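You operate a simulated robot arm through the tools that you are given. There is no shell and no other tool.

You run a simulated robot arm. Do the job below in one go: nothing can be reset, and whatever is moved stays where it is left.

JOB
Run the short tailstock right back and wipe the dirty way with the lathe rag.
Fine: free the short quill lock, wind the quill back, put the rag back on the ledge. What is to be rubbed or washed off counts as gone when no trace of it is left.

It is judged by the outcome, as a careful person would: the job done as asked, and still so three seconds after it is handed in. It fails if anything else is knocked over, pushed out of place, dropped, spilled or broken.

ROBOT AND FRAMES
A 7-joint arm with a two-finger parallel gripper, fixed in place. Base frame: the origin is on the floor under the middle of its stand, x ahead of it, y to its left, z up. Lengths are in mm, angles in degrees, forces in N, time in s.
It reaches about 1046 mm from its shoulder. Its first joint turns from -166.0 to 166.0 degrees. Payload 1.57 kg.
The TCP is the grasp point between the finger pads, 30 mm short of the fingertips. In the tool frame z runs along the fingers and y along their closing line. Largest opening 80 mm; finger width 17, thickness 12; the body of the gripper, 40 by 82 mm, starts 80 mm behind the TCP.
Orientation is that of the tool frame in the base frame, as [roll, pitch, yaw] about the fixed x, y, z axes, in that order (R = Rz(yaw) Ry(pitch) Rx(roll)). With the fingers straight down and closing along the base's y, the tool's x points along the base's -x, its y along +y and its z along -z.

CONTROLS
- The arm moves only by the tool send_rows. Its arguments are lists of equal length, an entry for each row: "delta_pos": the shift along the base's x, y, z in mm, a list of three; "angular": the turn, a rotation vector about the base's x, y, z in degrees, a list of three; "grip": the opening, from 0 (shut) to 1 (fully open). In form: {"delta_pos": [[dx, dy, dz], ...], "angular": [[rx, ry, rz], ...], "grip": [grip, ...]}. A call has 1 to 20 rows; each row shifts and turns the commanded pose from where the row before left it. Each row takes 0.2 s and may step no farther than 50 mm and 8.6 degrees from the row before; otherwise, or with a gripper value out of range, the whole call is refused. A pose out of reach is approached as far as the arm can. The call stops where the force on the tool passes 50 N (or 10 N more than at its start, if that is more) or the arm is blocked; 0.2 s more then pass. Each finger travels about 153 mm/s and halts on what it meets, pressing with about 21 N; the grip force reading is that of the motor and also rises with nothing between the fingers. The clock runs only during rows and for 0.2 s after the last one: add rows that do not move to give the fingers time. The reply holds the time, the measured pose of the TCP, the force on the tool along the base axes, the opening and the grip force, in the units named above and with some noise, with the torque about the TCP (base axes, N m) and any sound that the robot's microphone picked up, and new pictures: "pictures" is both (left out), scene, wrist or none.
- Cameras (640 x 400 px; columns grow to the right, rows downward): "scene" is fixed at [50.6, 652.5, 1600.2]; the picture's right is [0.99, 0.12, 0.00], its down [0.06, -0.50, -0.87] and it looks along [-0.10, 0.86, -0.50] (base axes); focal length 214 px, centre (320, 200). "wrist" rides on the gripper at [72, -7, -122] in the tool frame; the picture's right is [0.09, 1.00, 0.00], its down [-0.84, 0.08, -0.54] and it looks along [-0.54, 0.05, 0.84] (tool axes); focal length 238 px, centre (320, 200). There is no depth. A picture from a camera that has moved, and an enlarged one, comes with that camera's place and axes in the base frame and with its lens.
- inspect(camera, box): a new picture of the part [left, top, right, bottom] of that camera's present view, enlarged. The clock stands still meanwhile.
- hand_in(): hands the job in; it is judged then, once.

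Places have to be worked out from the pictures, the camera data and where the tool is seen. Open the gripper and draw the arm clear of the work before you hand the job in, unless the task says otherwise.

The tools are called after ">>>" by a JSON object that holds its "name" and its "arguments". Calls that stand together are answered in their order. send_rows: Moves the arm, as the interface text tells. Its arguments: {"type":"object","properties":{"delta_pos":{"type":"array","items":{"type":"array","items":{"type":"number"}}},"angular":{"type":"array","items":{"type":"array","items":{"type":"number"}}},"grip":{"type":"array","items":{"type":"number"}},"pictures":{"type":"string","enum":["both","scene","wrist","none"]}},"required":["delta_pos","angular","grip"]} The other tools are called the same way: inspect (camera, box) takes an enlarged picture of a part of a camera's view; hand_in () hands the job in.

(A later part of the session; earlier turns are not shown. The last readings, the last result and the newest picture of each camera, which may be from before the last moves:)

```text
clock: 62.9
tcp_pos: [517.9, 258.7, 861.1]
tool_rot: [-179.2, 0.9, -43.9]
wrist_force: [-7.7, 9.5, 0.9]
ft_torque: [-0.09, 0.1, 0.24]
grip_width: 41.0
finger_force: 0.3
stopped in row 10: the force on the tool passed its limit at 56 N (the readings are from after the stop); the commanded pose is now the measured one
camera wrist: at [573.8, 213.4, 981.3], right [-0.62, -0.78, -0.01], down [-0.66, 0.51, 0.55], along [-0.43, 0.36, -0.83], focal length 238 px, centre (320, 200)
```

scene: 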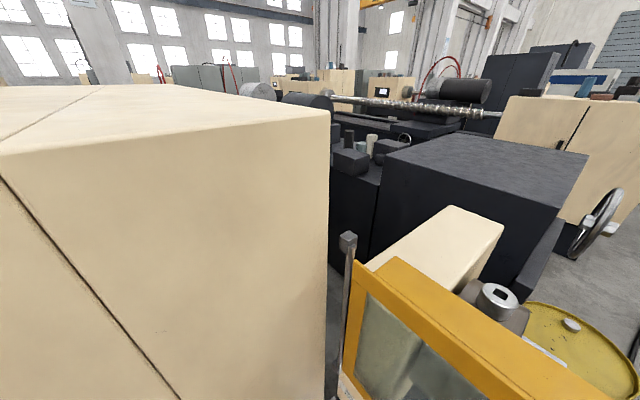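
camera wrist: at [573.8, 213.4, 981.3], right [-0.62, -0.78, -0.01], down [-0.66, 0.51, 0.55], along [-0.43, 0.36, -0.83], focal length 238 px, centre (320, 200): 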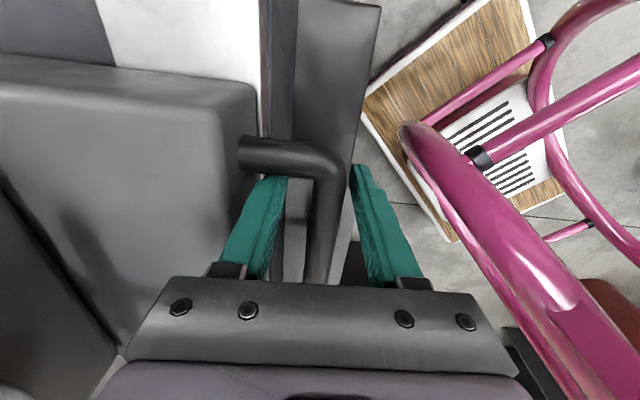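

The push stopped at 56 N after about 174 mm of travel, so it looks like the end stop. I'll do one more gentle push to confirm it is hard against it.

>>> {"name": "send_rows", "arguments": {"delta_pos": [[2, -2, 0], [2, -2, 0], [2, -2, 0]], "angular": [[0, 0, 0], [0, 0, 0], [0, 0, 0]], "grip": [0.5, 0.5, 0.5], "pictures": "wrist"}}

>>> {"name": "inspect", "arguments": {"camera": "wrist", "box": [0, 0, 320, 200]}}

```text
clock: 63.6
tcp_pos: [518.2, 258.7, 862.3]
tool_rot: [-179.2, 1.3, -43.2]
wrist_force: [-6.6, 9.5, 2.2]
ft_torque: [-0.09, 0.08, 0.28]
grip_width: 41.0
finger_force: 0.8
stopped in row 3: the force on the tool passed its limit at 53 N (the readings are from after the stop); the commanded pose is now the measured one
camera wrist: at [574.9, 212.9, 980.7], right [-0.61, -0.79, -0.02], down [-0.66, 0.5, 0.56], along [-0.43, 0.36, -0.83], focal length 238 px, centre (320, 200)
```

wrist: 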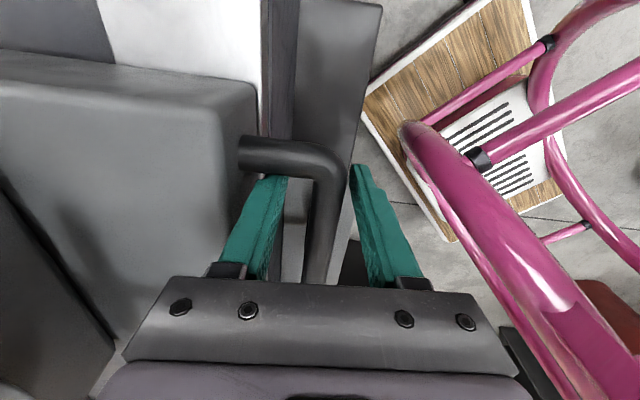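

```text
2.00 times, centred on (160, 100) of wrist
camera zoom: at [574.9, 212.9, 980.7], right [-0.61, -0.79, -0.02], down [-0.66, 0.5, 0.56], along [-0.43, 0.36, -0.83], focal length 477 px, centre (640, 400)
```

zoom: 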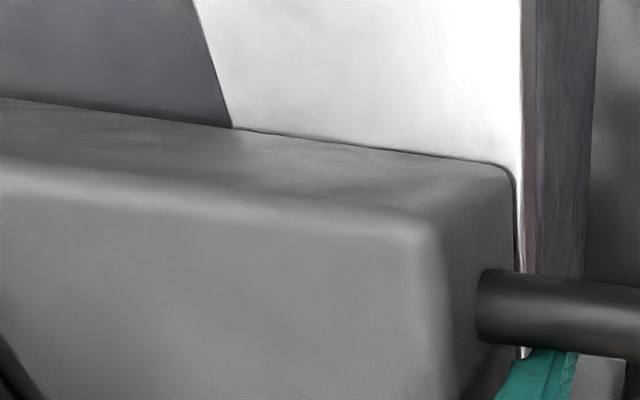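

It holds at the same position with 53 N, so the tailstock is right back. I'll ease off and lift straight out of the handle, then look along the way.

>>> {"name": "send_rows", "arguments": {"delta_pos": [[-3, 3, 0], [-2, 2, 5], [0, 0, 40], [0, 0, 45], [0, 0, 45], [0, 0, 45], [0, 0, 45], [0, 0, 45]], "angular": [[0, 0, 0], [0, 0, 0], [0, 0, 0], [0, 0, 0], [0, 0, 0], [0, 0, 0], [0, 0, 0], [0, 0, 0]], "grip": [0.5, 0.5, 0.5, 0.5, 0.5, 0.5, 0.5, 0.5], "pictures": "wrist"}}

```text
clock: 65.4
tcp_pos: [510.9, 262.9, 1132.5]
tool_rot: [-179.2, 1.1, -43.3]
wrist_force: [-0.2, 0.6, 0.0]
ft_torque: [0.01, 0.05, 0.0]
grip_width: 40.1
finger_force: 0.1
camera wrist: at [569.3, 217.1, 1251.9], right [-0.62, -0.79, -0.02], down [-0.66, 0.5, 0.56], along [-0.43, 0.35, -0.83], focal length 238 px, centre (320, 200)
```

wrist: 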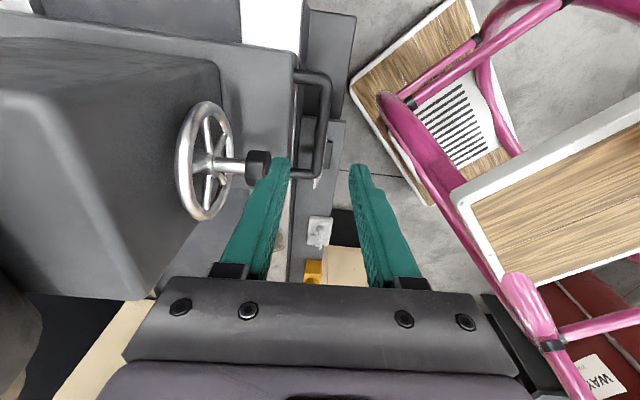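

The way is clear now. Next I'll travel high along the front of the bed to above the rag on the ledge, keeping the fingers across its ridge.

>>> {"name": "send_rows", "arguments": {"delta_pos": [[-35.8, 29.3, 0], [-35.8, 29.3, 0], [-35.8, 29.3, 0], [-35.8, 29.3, 0], [-35.8, 29.3, 0], [-35.8, 29.3, 0], [-35.8, 29.3, 0], [-35.8, 29.3, 0], [-30, 25, 0], [0, 0, -40], [0, 0, -40], [0, 0, -40], [0, 0, -40]], "angular": [[-1.3, 0, -1.7], [0, 0, 0], [0, 0, 0], [0, 0, 0], [0, 0, 0], [0, 0, 0], [0, 0, 0], [0, 0, 0], [0, 0, 0], [0, 0, 0], [0, 0, 0], [0, 0, 0], [0, 0, 0]], "grip": [0.6, 0.6, 0.6, 0.6, 0.6, 0.6, 0.6, 0.6, 0.6, 0.6, 0.6, 0.6, 0.6], "pictures": "wrist"}}

>>> {"name": "inspect", "arguments": {"camera": "wrist", "box": [200, 60, 440, 210]}}

```text
clock: 68.2
tcp_pos: [198.7, 521.6, 970.0]
tool_rot: [179.9, 0.3, -45.1]
wrist_force: [0.2, 0.2, 0.2]
ft_torque: [0.0, 0.0, 0.02]
grip_width: 47.9
finger_force: 0.2
camera wrist: at [253.6, 476.3, 1090.9], right [-0.64, -0.77, 0.0], down [-0.64, 0.54, 0.55], along [-0.42, 0.35, -0.84], focal length 238 px, centre (320, 200)
```

wrist: 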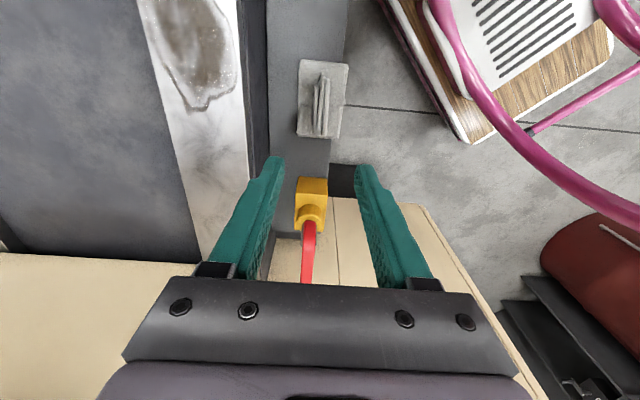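

```text
2.67 times, centred on (320, 135) of wrist
camera zoom: at [253.6, 476.3, 1090.9], right [-0.64, -0.77, 0.0], down [-0.64, 0.54, 0.55], along [-0.42, 0.35, -0.84], focal length 636 px, centre (320, 373)
```

zoom: 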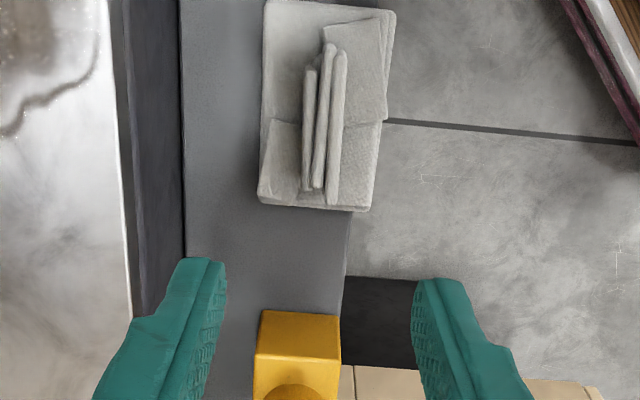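

The rag is right below: its ridge runs along the bed between my fingers' planned positions, at about (197, 522). The key switch sits further toward the headstock. I'll descend partway and check alignment.

>>> {"name": "send_rows", "arguments": {"delta_pos": [[0, 0, -40], [0, 0, -40], [0, 0, -40], [0, 0, -20]], "angular": [[0, 0, 0], [0, 0, 0], [0, 0, 0], [0, 0, 0]], "grip": [0.7, 0.7, 0.7, 0.7], "pictures": "wrist"}}

>>> {"name": "inspect", "arguments": {"camera": "wrist", "box": [200, 60, 440, 210]}}

```text
clock: 69.2
tcp_pos: [198.5, 521.7, 830.4]
tool_rot: [179.9, 0.4, -45.2]
wrist_force: [-0.1, 0.3, -0.3]
ft_torque: [0.01, 0.02, -0.02]
grip_width: 56.1
finger_force: 0.0
camera wrist: at [254.0, 476.6, 950.8], right [-0.64, -0.77, 0.0], down [-0.64, 0.54, 0.55], along [-0.42, 0.35, -0.84], focal length 238 px, centre (320, 200)
```

wrist: 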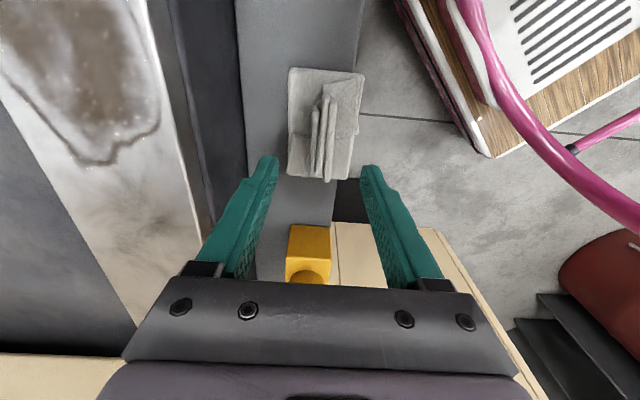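

```text
2.67 times, centred on (320, 135) of wrist
camera zoom: at [254.0, 476.6, 950.8], right [-0.64, -0.77, 0.0], down [-0.64, 0.54, 0.55], along [-0.42, 0.35, -0.84], focal length 636 px, centre (320, 373)
```

zoom: 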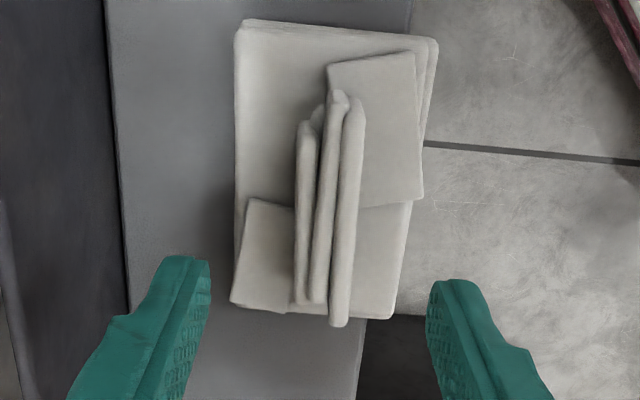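

Two-height parallax puts the ridge top at about z 745, centred near (196, 521), with the rag resting at about z 722. I'm well aligned, so I'll descend to z 775 and look again.

>>> {"name": "send_rows", "arguments": {"delta_pos": [[-1.4, -1.4, -30], [0, 0, -25]], "angular": [[0, 0, 0], [0, 0, 0]], "grip": [0.7, 0.7], "pictures": "wrist"}}

>>> {"name": "inspect", "arguments": {"camera": "wrist", "box": [200, 80, 440, 230]}}

```text
clock: 69.8
tcp_pos: [196.2, 520.2, 776.8]
tool_rot: [179.8, 0.3, -45.1]
wrist_force: [0.0, 0.1, -0.3]
ft_torque: [0.05, 0.02, 0.01]
grip_width: 55.9
finger_force: 0.3
camera wrist: at [252.3, 474.9, 896.4], right [-0.64, -0.77, 0.0], down [-0.64, 0.54, 0.55], along [-0.42, 0.35, -0.84], focal length 238 px, centre (320, 200)
```

wrist: 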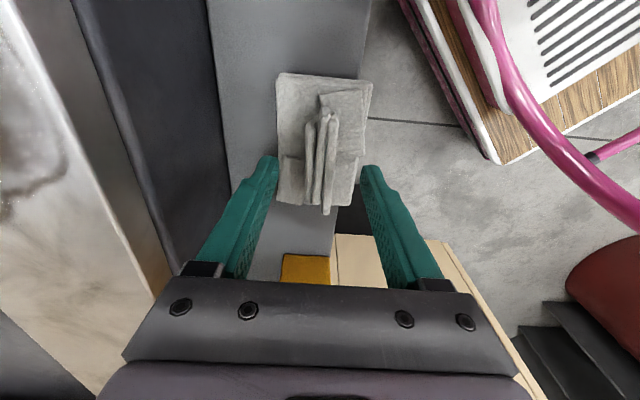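

```text
2.67 times, centred on (320, 155) of wrist
camera zoom: at [252.3, 474.9, 896.4], right [-0.64, -0.77, 0.0], down [-0.64, 0.54, 0.55], along [-0.42, 0.35, -0.84], focal length 636 px, centre (320, 320)
```

zoom: 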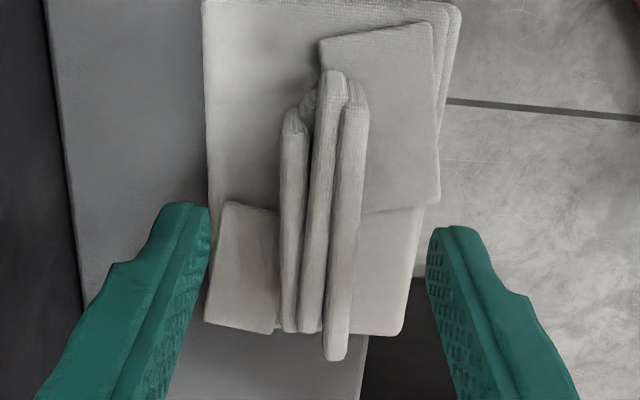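

Readings agree: rag surface at about z 722, ridge top at 740–745, ridge centred between the tips. I'll lower 22 mm so the tips just clear the flat of the rag, then close on the ridge.

>>> {"name": "send_rows", "arguments": {"delta_pos": [[0, 0, -12], [0, 0, -10], [0, 0, 0]], "angular": [[0, 0, 0], [0, 0, 0], [0, 0, 0]], "grip": [0.7, 0.7, 0.7], "pictures": "wrist"}}

>>> {"name": "inspect", "arguments": {"camera": "wrist", "box": [200, 80, 440, 230]}}

```text
clock: 70.6
tcp_pos: [196.4, 520.2, 754.8]
tool_rot: [179.9, 0.3, -45.1]
wrist_force: [0.3, 0.3, 0.5]
ft_torque: [-0.03, 0.02, -0.01]
grip_width: 55.7
finger_force: 0.0
camera wrist: at [251.3, 475.4, 874.8], right [-0.64, -0.77, 0.0], down [-0.64, 0.54, 0.55], along [-0.42, 0.35, -0.84], focal length 238 px, centre (320, 200)
```

wrist: 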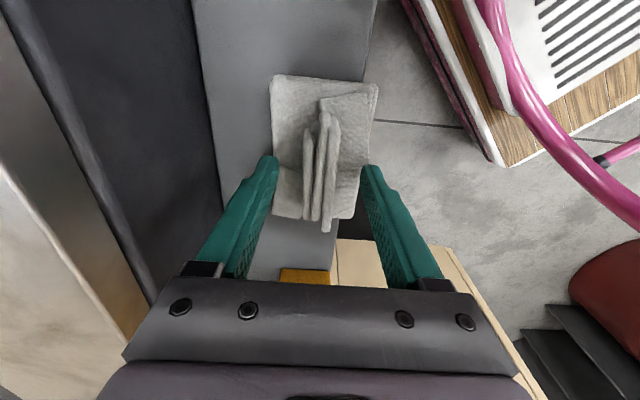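

```text
2.67 times, centred on (320, 155) of wrist
camera zoom: at [251.3, 475.4, 874.8], right [-0.64, -0.77, 0.0], down [-0.64, 0.54, 0.55], along [-0.42, 0.35, -0.84], focal length 636 px, centre (320, 320)
```

zoom: 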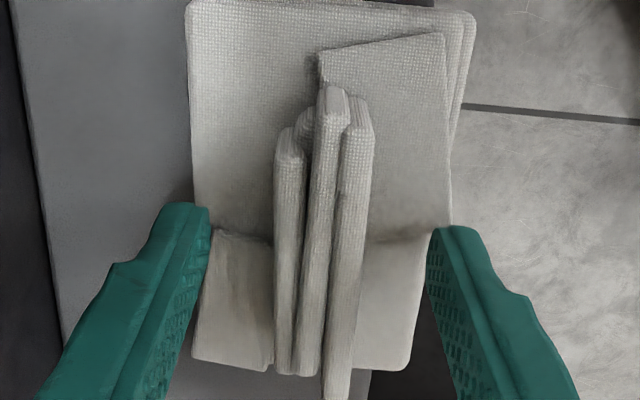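

The tips flank the rag with no contact force. I'll close on the ridge now.

>>> {"name": "send_rows", "arguments": {"delta_pos": [[0, 0, 0], [0, 0, 0], [0, 0, 0], [0, 0, 0]], "angular": [[0, 0, 0], [0, 0, 0], [0, 0, 0], [0, 0, 0]], "grip": [0.1, 0.0, 0.0, 0.0], "pictures": "wrist"}}

>>> {"name": "inspect", "arguments": {"camera": "wrist", "box": [200, 80, 440, 230]}}

```text
clock: 71.6
tcp_pos: [195.7, 519.8, 754.2]
tool_rot: [179.9, 0.3, -45.1]
wrist_force: [0.3, 0.9, -0.8]
ft_torque: [-0.04, -0.04, 0.01]
grip_width: 19.1
finger_force: 21.0
camera wrist: at [251.3, 475.4, 875.0], right [-0.64, -0.77, 0.0], down [-0.64, 0.54, 0.55], along [-0.42, 0.35, -0.84], focal length 238 px, centre (320, 200)
```

wrist: 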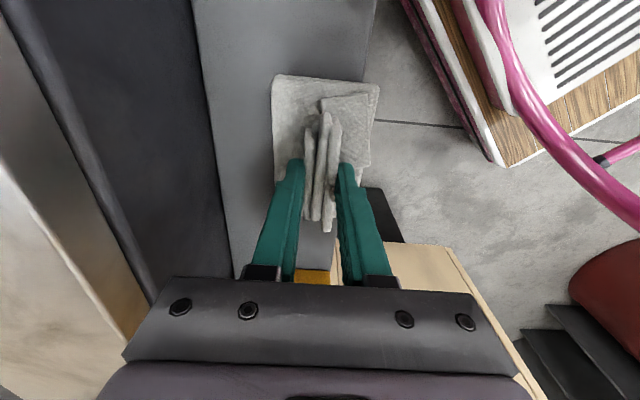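

```text
2.67 times, centred on (320, 155) of wrist
camera zoom: at [251.3, 475.4, 875.0], right [-0.64, -0.77, 0.0], down [-0.64, 0.54, 0.55], along [-0.42, 0.35, -0.84], focal length 636 px, centre (320, 320)
```

zoom: 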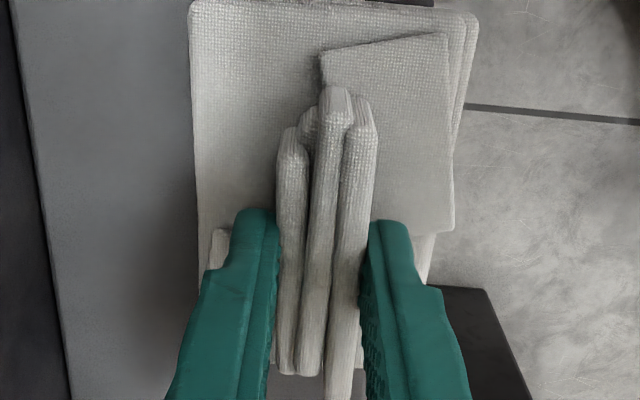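

Gripped at 19 mm with 21 N. I'll note this pick-up pose (195.7, 519.8, 754) for putting the rag back, and lift straight up to check it comes along.

>>> {"name": "send_rows", "arguments": {"delta_pos": [[0, 0, 20], [0, 0, 35], [0, 0, 40], [0, 0, 40], [0, 0, 35]], "angular": [[0, 0, 0], [0, 0, 0], [0, 0, 0], [0, 0, 0], [0, 0, 0]], "grip": [0.0, 0.0, 0.0, 0.0, 0.0], "pictures": "wrist"}}

>>> {"name": "inspect", "arguments": {"camera": "wrist", "box": [80, 0, 400, 200]}}

```text
clock: 72.8
tcp_pos: [196.1, 521.1, 925.1]
tool_rot: [179.9, 0.2, -45.1]
wrist_force: [0.0, 0.2, -0.5]
ft_torque: [0.0, 0.03, 0.02]
grip_width: 19.3
finger_force: 21.0
camera wrist: at [252.1, 475.8, 1045.4], right [-0.64, -0.77, 0.0], down [-0.64, 0.54, 0.55], along [-0.42, 0.35, -0.84], focal length 238 px, centre (320, 200)
```

wrist: 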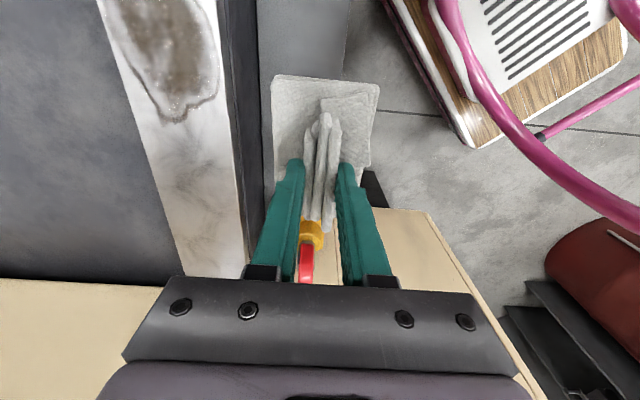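

```text
2.00 times, centred on (240, 100) of wrist
camera zoom: at [252.1, 475.8, 1045.4], right [-0.64, -0.77, 0.0], down [-0.64, 0.54, 0.55], along [-0.42, 0.35, -0.84], focal length 477 px, centre (480, 400)
```

zoom: 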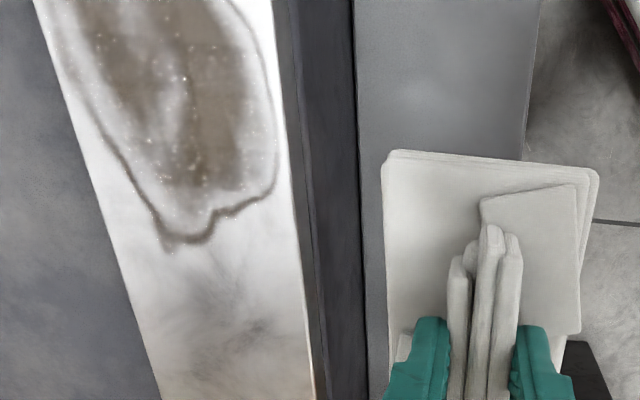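

The rag is held firmly. The stain now extends well toward the tail, so I'll move up and tailward to see its whole extent on the way before wiping.

>>> {"name": "send_rows", "arguments": {"delta_pos": [[32, -13.5, 20], [32, -13.5, 20], [32, -13.5, 20], [33, -13.5, 15]], "angular": [[0, 0, 0], [0, 0, 0], [0, 0, 0], [0, 0, 0]], "grip": [0.0, 0.0, 0.0, 0.0], "pictures": "wrist"}}

>>> {"name": "inspect", "arguments": {"camera": "wrist", "box": [80, 0, 400, 200]}}

```text
clock: 73.8
tcp_pos: [324.1, 466.6, 1000.1]
tool_rot: [179.7, 0.2, -45.0]
wrist_force: [-0.7, 0.0, -0.3]
ft_torque: [-0.02, -0.04, 0.01]
grip_width: 19.3
finger_force: 21.4
camera wrist: at [379.6, 421.8, 1120.6], right [-0.64, -0.77, 0.0], down [-0.64, 0.54, 0.55], along [-0.42, 0.35, -0.84], focal length 238 px, centre (320, 200)
```

wrist: 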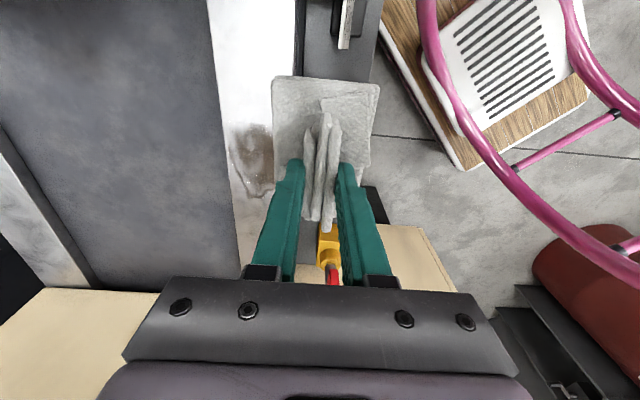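

```text
2.00 times, centred on (240, 100) of wrist
camera zoom: at [379.6, 421.8, 1120.6], right [-0.64, -0.77, 0.0], down [-0.64, 0.54, 0.55], along [-0.42, 0.35, -0.84], focal length 477 px, centre (480, 400)
```

zoom: 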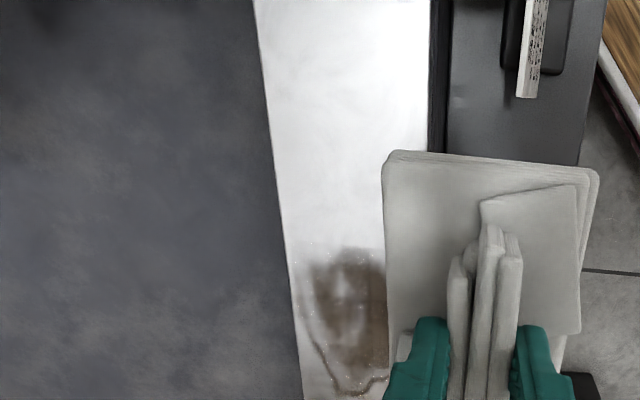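

The stain spans roughly e 120–229 and nearly the full way width (n 598–684, z≈815); the rag's footprint is about 100 × 72 mm. I'll bring the rag over the stain's middle and lower toward the way.

>>> {"name": "send_rows", "arguments": {"delta_pos": [[4.2, 34.4, -17], [4.2, 34.4, -17], [4.2, 34.4, -16], [0, 0, -25], [0, 0, -25], [0, 0, -20]], "angular": [[0, 0, 0], [0, 0, 0], [0, 0, 0], [0, 0, 0], [0, 0, 0], [0, 0, 0]], "grip": [0.0, 0.0, 0.0, 0.0, 0.0, 0.0], "pictures": "wrist"}}

```text
clock: 75.2
tcp_pos: [336.7, 569.9, 881.0]
tool_rot: [179.9, 0.3, -45.0]
wrist_force: [-0.1, -0.2, -1.1]
ft_torque: [0.03, 0.01, -0.02]
grip_width: 19.0
finger_force: 21.2
camera wrist: at [392.1, 525.5, 1001.6], right [-0.64, -0.77, 0.0], down [-0.64, 0.54, 0.55], along [-0.42, 0.35, -0.84], focal length 238 px, centre (320, 200)
```

wrist: 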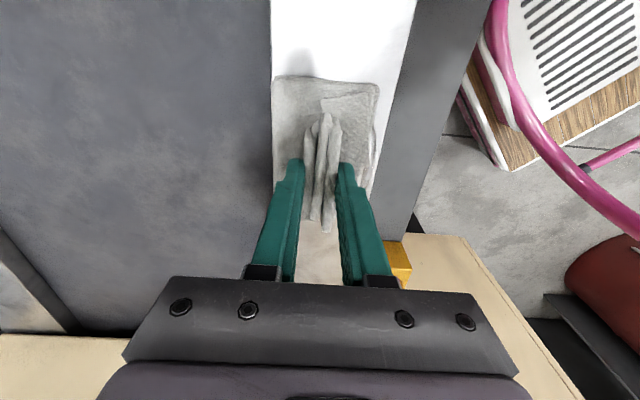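

The rag is over the way. I'll lower in small steps and watch for the contact force.

>>> {"name": "send_rows", "arguments": {"delta_pos": [[0, 0, -5], [0, 0, -5], [0, 0, -4], [0, 0, -3], [0, 0, -3]], "angular": [[0, 0, 0], [0, 0, 0], [0, 0, 0], [0, 0, 0], [0, 0, 0]], "grip": [0.0, 0.0, 0.0, 0.0, 0.0], "pictures": "wrist"}}

```text
clock: 76.3
tcp_pos: [338.3, 573.3, 866.8]
tool_rot: [-179.9, 0.4, -45.1]
wrist_force: [0.8, -2.1, 12.1]
ft_torque: [-0.47, 0.02, -0.01]
grip_width: 19.5
finger_force: 20.7
stopped in row 5: the force on the tool passed its limit at 57 N (the readings are from after the stop); the commanded pose is now the measured one
camera wrist: at [392.8, 527.4, 986.0], right [-0.64, -0.77, 0.0], down [-0.64, 0.53, 0.55], along [-0.42, 0.35, -0.84], focal length 238 px, centre (320, 200)
```

wrist: 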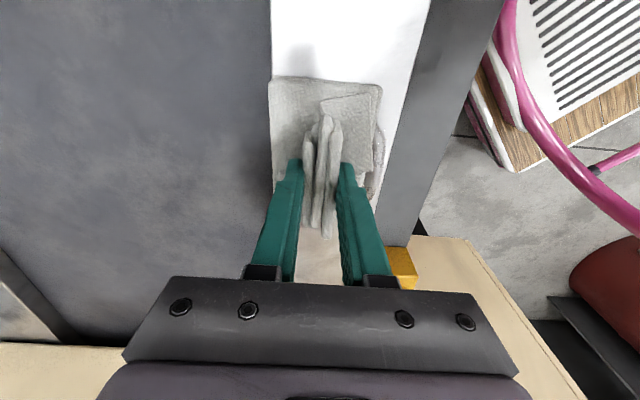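

Contact begins at about z 868, now pressing with 12 N. I'll press slightly more and rub back and forth along the bed over the stain's length.

>>> {"name": "send_rows", "arguments": {"delta_pos": [[0, 0, -0.8], [-6.3, 6.3, 0], [-6.3, 6.3, 0], [-6.3, 6.3, 0], [-6.3, 6.3, 0], [7, -7, 0], [7, -7, 0], [7, -7, 0], [7, -7, 0], [7, -7, 0], [7, -7, 0], [7, -7, 0], [7, -7, 0]], "angular": [[0, 0, 0], [0, 0, 0], [0, 0, 0], [0, 0, 0], [0, 0, 0], [0, 0, 0], [0, 0, 0], [0, 0, 0], [0, 0, 0], [0, 0, 0], [0, 0, 0], [0, 0, 0], [0, 0, 0]], "grip": [0.0, 0.0, 0.0, 0.0, 0.0, 0.0, 0.0, 0.0, 0.0, 0.0, 0.0, 0.0, 0.0], "pictures": "wrist"}}

>>> {"name": "inspect", "arguments": {"camera": "wrist", "box": [200, 40, 440, 190]}}

```text
clock: 79.0
tcp_pos: [364.5, 546.6, 865.5]
tool_rot: [-179.7, 0.8, -45.2]
wrist_force: [-3.4, -3.0, 12.5]
ft_torque: [-0.61, 0.06, -0.19]
grip_width: 19.0
finger_force: 21.3
stopped in row 13: the force on the tool passed its limit at 50 N (the readings are from after the stop); the commanded pose is now the measured one
camera wrist: at [420.1, 500.1, 985.8], right [-0.64, -0.77, -0.01], down [-0.64, 0.53, 0.55], along [-0.42, 0.36, -0.83], focal length 238 px, centre (320, 200)
```

wrist: 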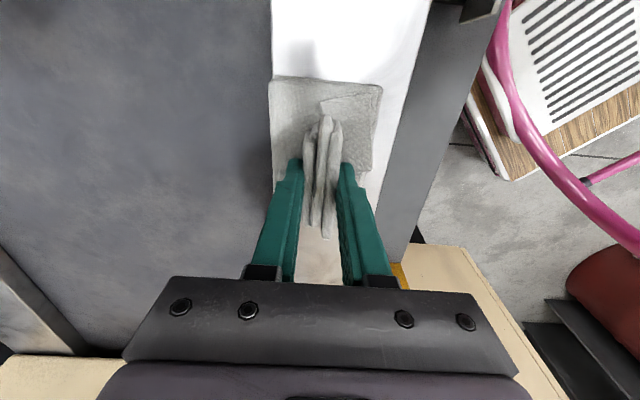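

```text
2.67 times, centred on (320, 115) of wrist
camera zoom: at [420.1, 500.1, 985.8], right [-0.64, -0.77, -0.01], down [-0.64, 0.53, 0.55], along [-0.42, 0.36, -0.83], focal length 636 px, centre (320, 427)
```

zoom: 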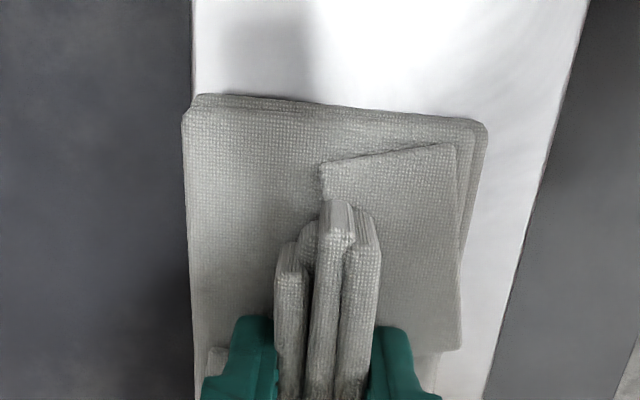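

Wiping is working, though the force touched 50 N at the stroke's end. I'll ease the pressure slightly, shift 14 mm toward the front edge and rub along there.

>>> {"name": "send_rows", "arguments": {"delta_pos": [[-5, -5, 0.5], [-5, -5, 0], [-7, 7, 0], [-7, 7, 0], [-7, 7, 0], [-7, 7, 0], [-7, 7, 0], [-7, 7, 0], [-7, 7, 0], [7, -7, 0], [7, -7, 0], [7, -7, 0], [7, -7, 0], [7, -7, 0], [7, -7, 0], [7, -7, 0]], "angular": [[0, 0, 0], [0, 0, 0], [0, 0, 0], [0, 0, 0], [0, 0, 0], [0, 0, 0], [0, 0, 0], [0, 0, 0], [0, 0, 0], [0, 0, 0], [0, 0, 0], [0, 0, 0], [0, 0, 0], [0, 0, 0], [0, 0, 0], [0, 0, 0]], "grip": [0.0, 0.0, 0.0, 0.0, 0.0, 0.0, 0.0, 0.0, 0.0, 0.0, 0.0, 0.0, 0.0, 0.0, 0.0, 0.0], "pictures": "wrist"}}

```text
clock: 82.5
tcp_pos: [356.7, 536.3, 866.5]
tool_rot: [-179.7, 0.6, -45.0]
wrist_force: [-0.5, 1.4, 4.5]
ft_torque: [-0.12, 0.09, -0.05]
grip_width: 19.4
finger_force: 21.0
camera wrist: at [411.6, 490.5, 986.1], right [-0.64, -0.77, -0.01], down [-0.64, 0.53, 0.55], along [-0.42, 0.36, -0.83], focal length 238 px, centre (320, 200)
```

wrist: 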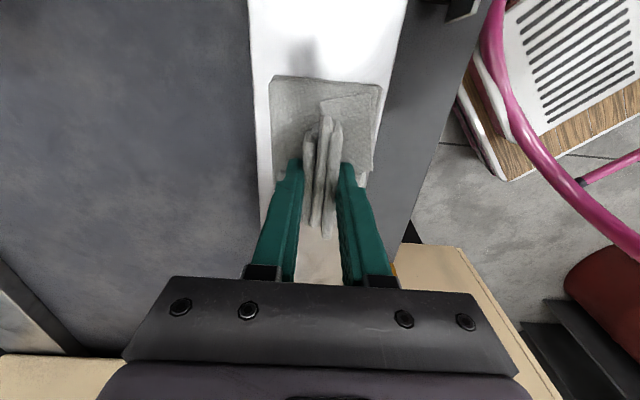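

Force is light now. I'll lift the rag and move aside to inspect what remains of the stain.

>>> {"name": "send_rows", "arguments": {"delta_pos": [[0, 0, 40], [0, 0, 40], [-12, -25, 25], [-15, -27, 25], [-15, -28, 10]], "angular": [[0, 0, 0], [0, 0, 0], [0, 0, 0], [0, 0, 0], [0, 0, 0]], "grip": [0.0, 0.0, 0.0, 0.0, 0.0], "pictures": "wrist"}}

>>> {"name": "inspect", "arguments": {"camera": "wrist", "box": [140, 60, 300, 260]}}

```text
clock: 83.7
tcp_pos: [314.1, 456.6, 1006.4]
tool_rot: [-179.8, 0.5, -45.1]
wrist_force: [0.5, -0.3, -0.7]
ft_torque: [-0.05, 0.03, -0.01]
grip_width: 19.2
finger_force: 21.3
camera wrist: at [369.6, 409.4, 1125.8], right [-0.64, -0.77, -0.01], down [-0.64, 0.53, 0.55], along [-0.42, 0.36, -0.83], focal length 238 px, centre (320, 200)
```

wrist: 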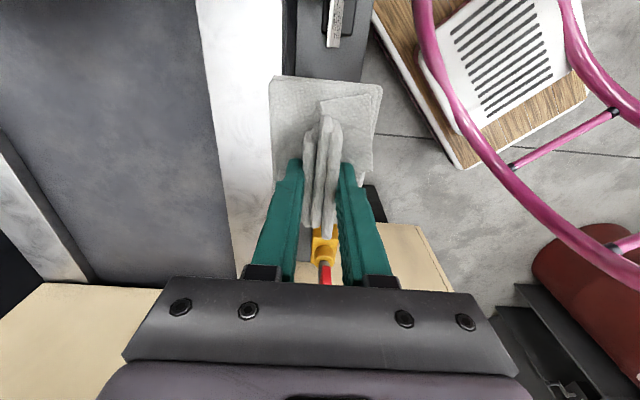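

```text
2.00 times, centred on (220, 160) of wrist
camera zoom: at [369.6, 409.4, 1125.8], right [-0.64, -0.77, -0.01], down [-0.64, 0.53, 0.55], along [-0.42, 0.36, -0.83], focal length 477 px, centre (520, 280)
```

zoom: 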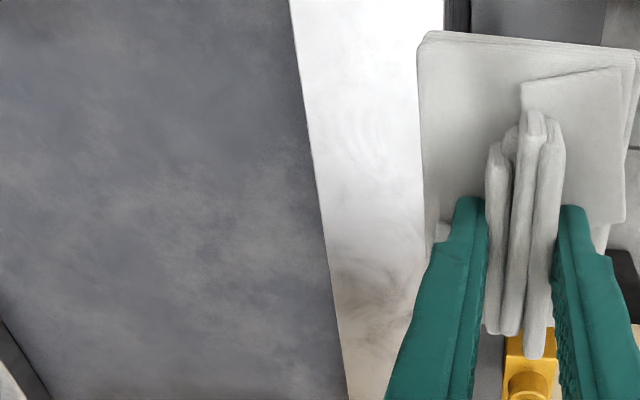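

Most of the stain seems gone. I'll move further toward the front, so the rag no longer hides the front part of the way, and look closely.

>>> {"name": "send_rows", "arguments": {"delta_pos": [[-22, -13, -15], [-22, -13, -15], [-22, -13, -15]], "angular": [[0, 0, 0], [0, 0, 0], [0, 0, 0]], "grip": [0.0, 0.0, 0.0], "pictures": "wrist"}}

>>> {"name": "inspect", "arguments": {"camera": "wrist", "box": [90, 0, 250, 100]}}

>>> {"name": "inspect", "arguments": {"camera": "wrist", "box": [100, 80, 260, 180]}}

>>> {"name": "inspect", "arguments": {"camera": "wrist", "box": [110, 160, 270, 260]}}

```text
clock: 84.5
tcp_pos: [248.9, 417.1, 960.4]
tool_rot: [-179.7, 0.6, -45.2]
wrist_force: [1.5, -0.3, -0.6]
ft_torque: [0.03, -0.01, 0.01]
grip_width: 19.1
finger_force: 20.6
camera wrist: at [304.1, 370.8, 1080.5], right [-0.64, -0.77, -0.01], down [-0.64, 0.53, 0.55], along [-0.42, 0.36, -0.83], focal length 238 px, centre (320, 200)
```

wrist: 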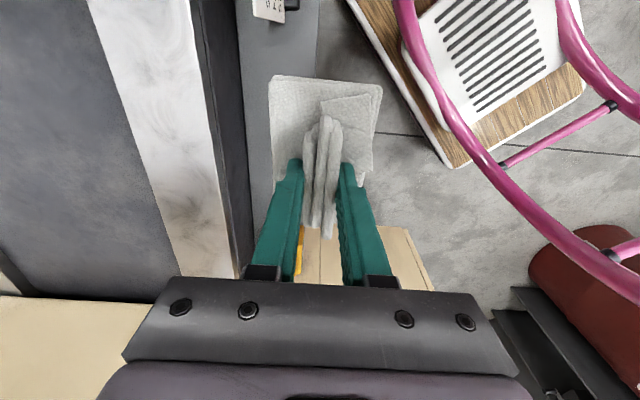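

```text
4.00 times, centred on (170, 50) of wrist
camera zoom: at [304.1, 370.8, 1080.5], right [-0.64, -0.77, -0.01], down [-0.64, 0.53, 0.55], along [-0.42, 0.36, -0.83], focal length 953 px, centre (920, 800)
```

zoom: 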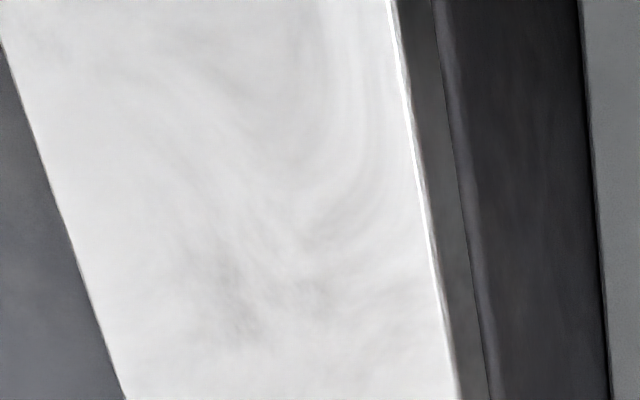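

```text
4.00 times, centred on (180, 130) of wrist
camera zoom: at [304.1, 370.8, 1080.5], right [-0.64, -0.77, -0.01], down [-0.64, 0.53, 0.55], along [-0.42, 0.36, -0.83], focal length 953 px, centre (880, 480)
```

zoom: 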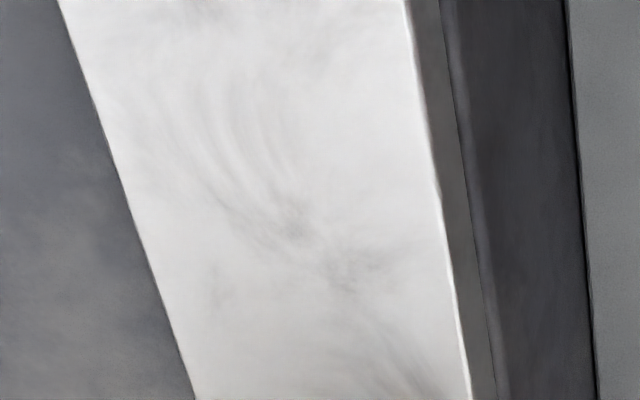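

```text
4.00 times, centred on (190, 210) of wrist
camera zoom: at [304.1, 370.8, 1080.5], right [-0.64, -0.77, -0.01], down [-0.64, 0.53, 0.55], along [-0.42, 0.36, -0.83], focal length 953 px, centre (840, 160)
```

zoom: 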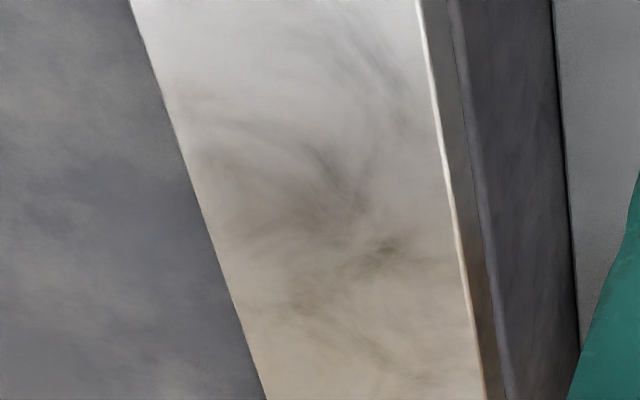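

No brown remains; the faint grey streaks match the marbled finish elsewhere on the way. To be certain no trace is left at the edges, I'll do a second, fuller rub-down.

>>> {"name": "send_rows", "arguments": {"delta_pos": [[23.2, 39.4, -15], [23.2, 39.4, -15], [23.2, 39.4, -15], [23.2, 39.4, -15], [0, 0, -18], [0, 0, -10], [0, 0, -5], [0, 0, -1.5]], "angular": [[0, 0, 0], [0, 0, 0], [0, 0, 0], [0, 0, 0], [0, 0, 0], [0, 0, 0], [0, 0, 0], [0, 0, 0]], "grip": [0.0, 0.0, 0.0, 0.0, 0.0, 0.0, 0.0, 0.0], "pictures": "none"}}

```text
clock: 86.2
tcp_pos: [340.2, 574.2, 866.5]
tool_rot: [-179.7, 0.4, -45.1]
wrist_force: [-0.2, -1.1, 1.0]
ft_torque: [-0.15, -0.04, -0.05]
grip_width: 19.1
finger_force: 20.6
```

Just touching at z 866.5. I'll press about 1.5 mm more and rub the full length along the rear half, then the front half.

>>> {"name": "send_rows", "arguments": {"delta_pos": [[0, 0, -1], [-7, 7, -0.3], [-7, 7, 0], [-7, 7, 0], [-7, 7, 0], [-7, 7, 0], [7, -7, 0], [7, -7, 0], [7, -7, 0], [7, -7, 0], [7, -7, 0], [7, -7, 0], [7, -7, 0], [7, -7, 0], [7, -7, 0], [7, -7, 0]], "angular": [[0, 0, 0], [0, 0, 0], [0, 0, 0], [0, 0, 0], [0, 0, 0], [0, 0, 0], [0, 0, 0], [0, 0, 0], [0, 0, 0], [0, 0, 0], [0, 0, 0], [0, 0, 0], [0, 0, 0], [0, 0, 0], [0, 0, 0], [0, 0, 0]], "grip": [0.0, 0.0, 0.0, 0.0, 0.0, 0.0, 0.0, 0.0, 0.0, 0.0, 0.0, 0.0, 0.0, 0.0, 0.0, 0.0], "pictures": "wrist"}}

```text
clock: 89.7
tcp_pos: [374.4, 540.7, 867.5]
tool_rot: [-179.5, 0.7, -45.1]
wrist_force: [-9.3, 9.1, 33.1]
ft_torque: [-0.04, 0.53, -0.14]
grip_width: 19.3
finger_force: 21.2
camera wrist: at [429.0, 494.2, 985.7], right [-0.64, -0.77, -0.01], down [-0.64, 0.53, 0.55], along [-0.42, 0.36, -0.83], focal length 238 px, centre (320, 200)
```

wrist: 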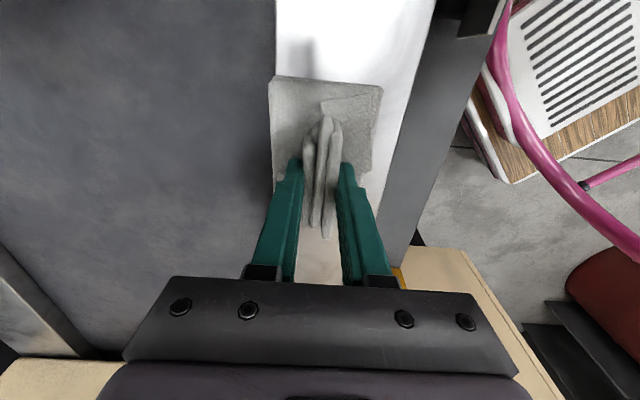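

Good stroke at about 33 N. Now I'll shift toward the front edge and rub the full length again.

>>> {"name": "send_rows", "arguments": {"delta_pos": [[-4.5, -4.5, 0.4], [-4.5, -4.5, 0], [-7, 7, 0], [-7, 7, 0], [-7, 7, 0], [-7, 7, 0], [-7, 7, 0], [-7, 7, 0], [-7, 7, 0], [-7, 7, 0], [-7, 7, 0], [-4, -4, 0], [7, -7, 0], [7, -7, 0], [7, -7, 0], [7, -7, 0], [7, -7, 0], [7, -7, 0], [7, -7, 0], [7, -7, 0]], "angular": [[0, 0, 0], [0, 0, 0], [0, 0, 0], [0, 0, 0], [0, 0, 0], [0, 0, 0], [0, 0, 0], [0, 0, 0], [0, 0, 0], [0, 0, 0], [0, 0, 0], [0, 0, 0], [0, 0, 0], [0, 0, 0], [0, 0, 0], [0, 0, 0], [0, 0, 0], [0, 0, 0], [0, 0, 0], [0, 0, 0]], "grip": [0.0, 0.0, 0.0, 0.0, 0.0, 0.0, 0.0, 0.0, 0.0, 0.0, 0.0, 0.0, 0.0, 0.0, 0.0, 0.0, 0.0, 0.0, 0.0, 0.0], "pictures": "wrist"}}

```text
clock: 90.6
tcp_pos: [359.8, 539.9, 865.6]
tool_rot: [-179.7, 0.4, -45.3]
wrist_force: [0.6, -2.0, 10.9]
ft_torque: [-0.36, 0.25, 0.08]
grip_width: 18.9
finger_force: 21.0
stopped in row 4: the force on the tool passed its limit at 51 N (the readings are from after the stop); the commanded pose is now the measured one
camera wrist: at [413.9, 494.2, 986.1], right [-0.64, -0.77, -0.01], down [-0.64, 0.54, 0.55], along [-0.42, 0.36, -0.84], focal length 238 px, centre (320, 200)
```

wrist: 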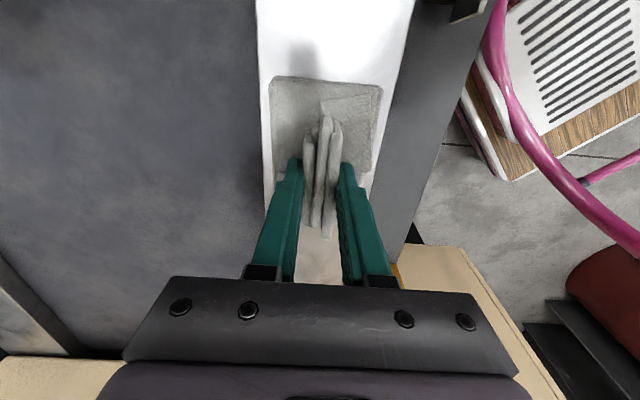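

It tripped at 51 N and the pressure is now about 11 N. I'll continue from here with the front-half strokes.

>>> {"name": "send_rows", "arguments": {"delta_pos": [[-7, 7, 0.2], [-7, 7, 0], [-7, 7, 0], [-7, 7, 0], [-7, 7, 0], [-7, 7, 0], [-7, 7, 0], [-7, 7, 0], [-4, -4, 0], [7, -7, 0], [7, -7, 0], [7, -7, 0], [7, -7, 0], [7, -7, 0], [7, -7, 0], [7, -7, 0], [7, -7, 0], [7, -7, 0]], "angular": [[0, 0, 0], [0, 0, 0], [0, 0, 0], [0, 0, 0], [0, 0, 0], [0, 0, 0], [0, 0, 0], [0, 0, 0], [0, 0, 0], [0, 0, 0], [0, 0, 0], [0, 0, 0], [0, 0, 0], [0, 0, 0], [0, 0, 0], [0, 0, 0], [0, 0, 0], [0, 0, 0]], "grip": [0.0, 0.0, 0.0, 0.0, 0.0, 0.0, 0.0, 0.0, 0.0, 0.0, 0.0, 0.0, 0.0, 0.0, 0.0, 0.0, 0.0, 0.0], "pictures": "wrist"}}

```text
clock: 94.4
tcp_pos: [362.4, 527.5, 865.6]
tool_rot: [-179.6, 0.5, -45.4]
wrist_force: [-10.3, 8.5, 31.3]
ft_torque: [0.08, 0.6, -0.14]
grip_width: 19.1
finger_force: 21.0
camera wrist: at [416.3, 483.2, 986.0], right [-0.64, -0.77, -0.01], down [-0.64, 0.53, 0.55], along [-0.42, 0.36, -0.84], focal length 238 px, centre (320, 200)
```

wrist: 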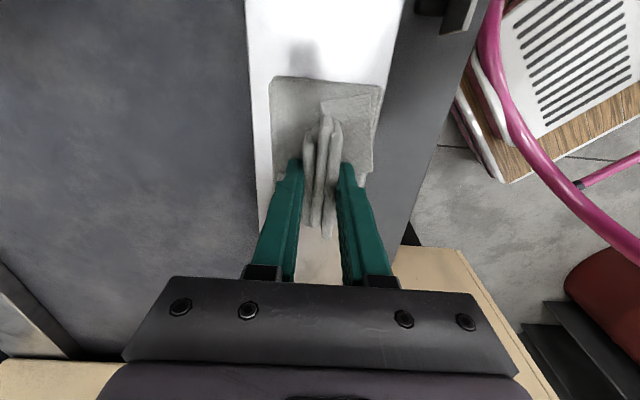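

Full coverage done. I'll lift and return to the earlier viewpoint to compare the way's surface.

>>> {"name": "send_rows", "arguments": {"delta_pos": [[0, 0, 40], [0, 0, 40], [-28, -27.5, 5], [-28, -27.5, 5], [-28, -27.5, 3], [-29, -28, 2], [0, 0, 0]], "angular": [[0, 0, 0], [0, 0, 0], [0, 0, 0], [0, 0, 0], [0, 0, 0], [0, 0, 0], [0, 0, 0]], "grip": [0.0, 0.0, 0.0, 0.0, 0.0, 0.0, 0.0], "pictures": "wrist"}}

>>> {"name": "inspect", "arguments": {"camera": "wrist", "box": [90, 0, 250, 100]}}

>>> {"name": "inspect", "arguments": {"camera": "wrist", "box": [100, 80, 260, 180]}}

>>> {"name": "inspect", "arguments": {"camera": "wrist", "box": [110, 160, 270, 260]}}

```text
clock: 96.0
tcp_pos: [248.9, 417.9, 960.5]
tool_rot: [-179.8, 0.4, -45.2]
wrist_force: [-0.1, 0.0, -1.0]
ft_torque: [0.0, 0.0, 0.0]
grip_width: 19.2
finger_force: 21.0
camera wrist: at [304.4, 372.7, 1080.6], right [-0.64, -0.77, -0.01], down [-0.64, 0.54, 0.55], along [-0.42, 0.36, -0.84], focal length 238 px, centre (320, 200)
```

wrist: 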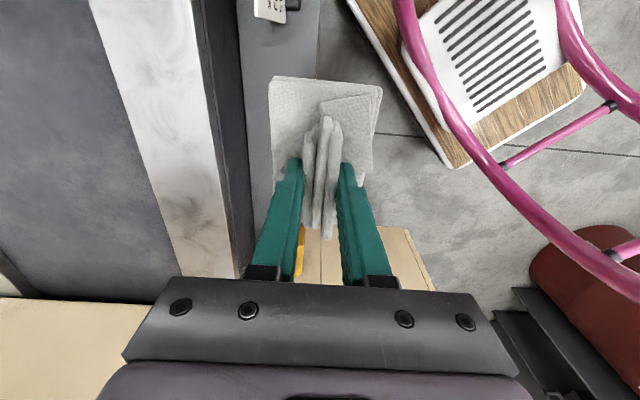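

```text
4.00 times, centred on (170, 50) of wrist
camera zoom: at [304.4, 372.7, 1080.6], right [-0.64, -0.77, -0.01], down [-0.64, 0.54, 0.55], along [-0.42, 0.36, -0.84], focal length 953 px, centre (920, 800)
```

zoom: 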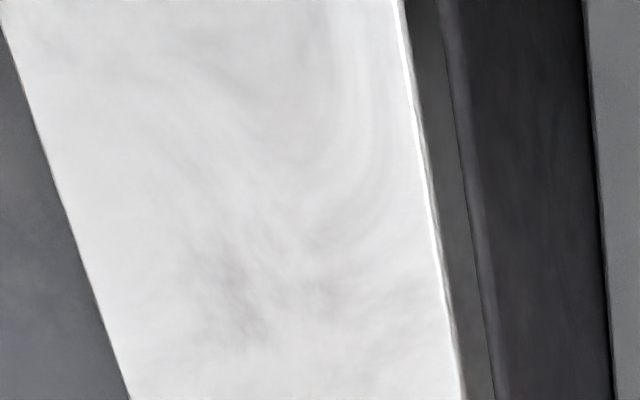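

```text
4.00 times, centred on (180, 130) of wrist
camera zoom: at [304.4, 372.7, 1080.6], right [-0.64, -0.77, -0.01], down [-0.64, 0.54, 0.55], along [-0.42, 0.36, -0.84], focal length 953 px, centre (880, 480)
```

zoom: 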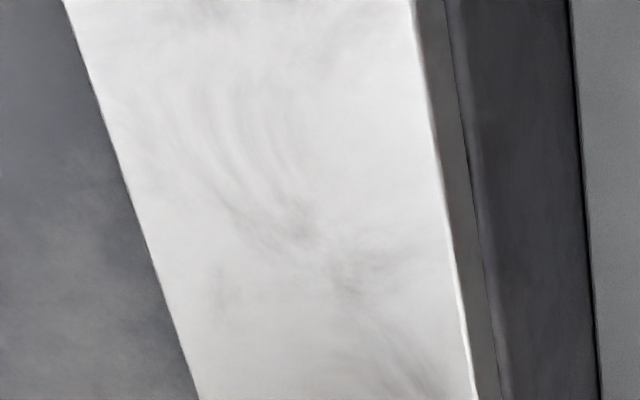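

```text
4.00 times, centred on (190, 210) of wrist
camera zoom: at [304.4, 372.7, 1080.6], right [-0.64, -0.77, -0.01], down [-0.64, 0.54, 0.55], along [-0.42, 0.36, -0.84], focal length 953 px, centre (840, 160)
```

zoom: 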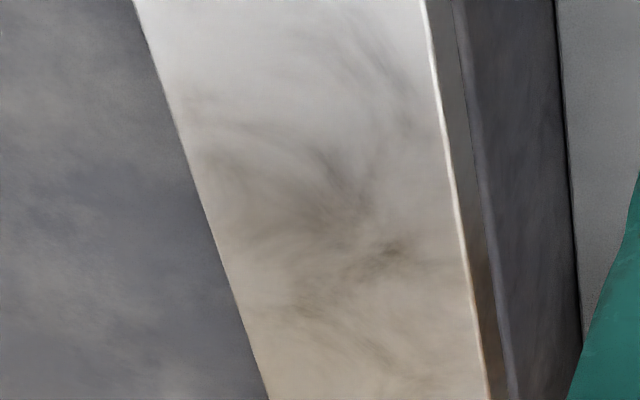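

The streaks are identical before and after the second rub-down, so they are the finish itself and the stain is gone. Now I'll carry the rag back over its old spot on the ledge.

>>> {"name": "send_rows", "arguments": {"delta_pos": [[-17.7, 34, -12], [-17.7, 34, -12], [-17.8, 33.9, -12], [0, 0, -35], [0, 0, -35], [0, 0, -35], [0, 0, -30], [0, 0, -20]], "angular": [[0, 0, 0], [0, 0, 0], [0, 0, 0], [0, 0, 0], [0, 0, 0], [0, 0, 0], [0, 0, 0], [0, 0, 0]], "grip": [0.0, 0.0, 0.0, 0.0, 0.0, 0.0, 0.0, 0.0], "pictures": "wrist"}}

```text
clock: 97.8
tcp_pos: [196.0, 519.8, 769.4]
tool_rot: [-179.7, 0.5, -45.2]
wrist_force: [0.4, 0.4, -0.7]
ft_torque: [-0.03, 0.02, -0.05]
grip_width: 19.2
finger_force: 21.1
camera wrist: at [250.3, 474.7, 889.9], right [-0.64, -0.77, -0.01], down [-0.64, 0.54, 0.55], along [-0.42, 0.36, -0.84], focal length 238 px, centre (320, 200)
```

wrist: 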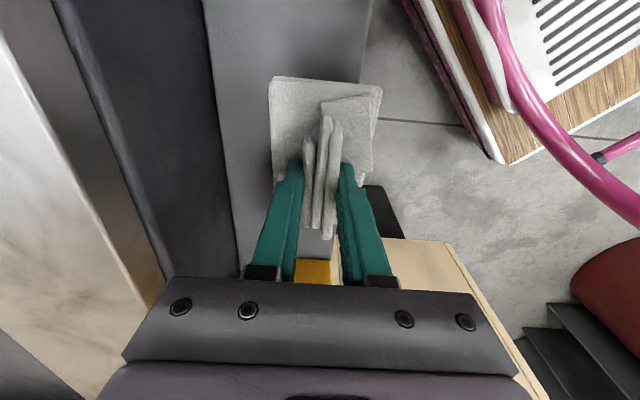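

The rag hung slightly over the ledge's front edge before, so I'll set it down 6 mm further in. I'll lower gently until it rests.

>>> {"name": "send_rows", "arguments": {"delta_pos": [[4.2, 4.2, 0], [0, 0, -8], [0, 0, -4], [0, 0, -2]], "angular": [[0, 0, 0], [0, 0, 0], [0, 0, 0], [0, 0, 0]], "grip": [0.0, 0.0, 0.0, 0.0], "pictures": "wrist"}}

>>> {"name": "inspect", "arguments": {"camera": "wrist", "box": [200, 60, 440, 210]}}

```text
clock: 98.8
tcp_pos: [200.6, 524.6, 754.6]
tool_rot: [-179.8, 0.4, -45.3]
wrist_force: [0.1, 1.2, 0.1]
ft_torque: [0.0, 0.0, -0.01]
grip_width: 19.4
finger_force: 21.0
camera wrist: at [254.9, 479.3, 875.1], right [-0.64, -0.77, -0.01], down [-0.64, 0.54, 0.55], along [-0.42, 0.36, -0.84], focal length 238 px, centre (320, 200)
```

wrist: 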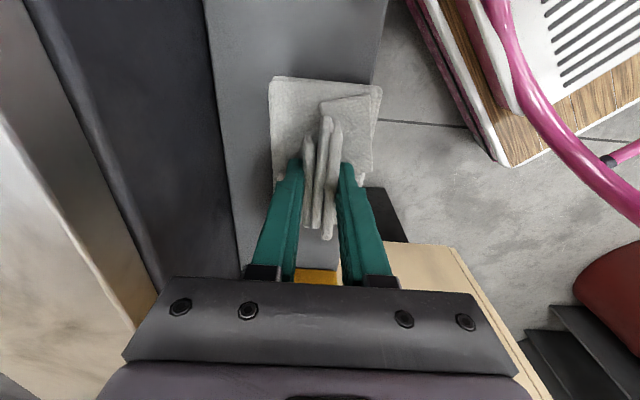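

```text
2.67 times, centred on (320, 135) of wrist
camera zoom: at [254.9, 479.3, 875.1], right [-0.64, -0.77, -0.01], down [-0.64, 0.54, 0.55], along [-0.42, 0.36, -0.84], focal length 636 px, centre (320, 373)
```

zoom: 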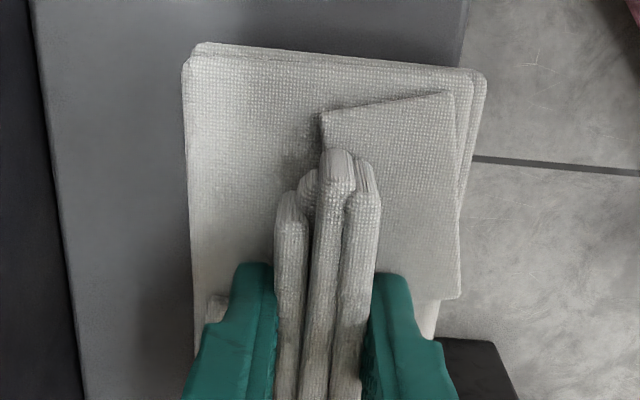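

No contact yet at z 754.6, since the rag likely rode up a little in the grip. I'll lower in 1 mm steps until it touches.

>>> {"name": "send_rows", "arguments": {"delta_pos": [[0, 0, -1], [0, 0, -1], [0, 0, -0.5]], "angular": [[0, 0, 0], [0, 0, 0], [0, 0, 0]], "grip": [0.0, 0.0, 0.0], "pictures": "none"}}

```text
clock: 99.6
tcp_pos: [200.6, 525.6, 751.3]
tool_rot: [-179.8, 0.4, -45.3]
wrist_force: [0.4, -0.3, -0.8]
ft_torque: [0.0, 0.0, -0.01]
grip_width: 19.4
finger_force: 21.1
```

Still no contact at 751; I'll go down a few more millimetres in small steps.

>>> {"name": "send_rows", "arguments": {"delta_pos": [[0, 0, -1], [0, 0, -1], [0, 0, 0]], "angular": [[0, 0, 0], [0, 0, 0], [0, 0, 0]], "grip": [0.0, 0.0, 0.0], "pictures": "none"}}

```text
clock: 100.4
tcp_pos: [199.5, 524.2, 750.0]
tool_rot: [-179.8, 0.5, -45.4]
wrist_force: [-0.1, -0.3, -1.0]
ft_torque: [-0.04, 0.01, 0.02]
grip_width: 19.1
finger_force: 21.3
```

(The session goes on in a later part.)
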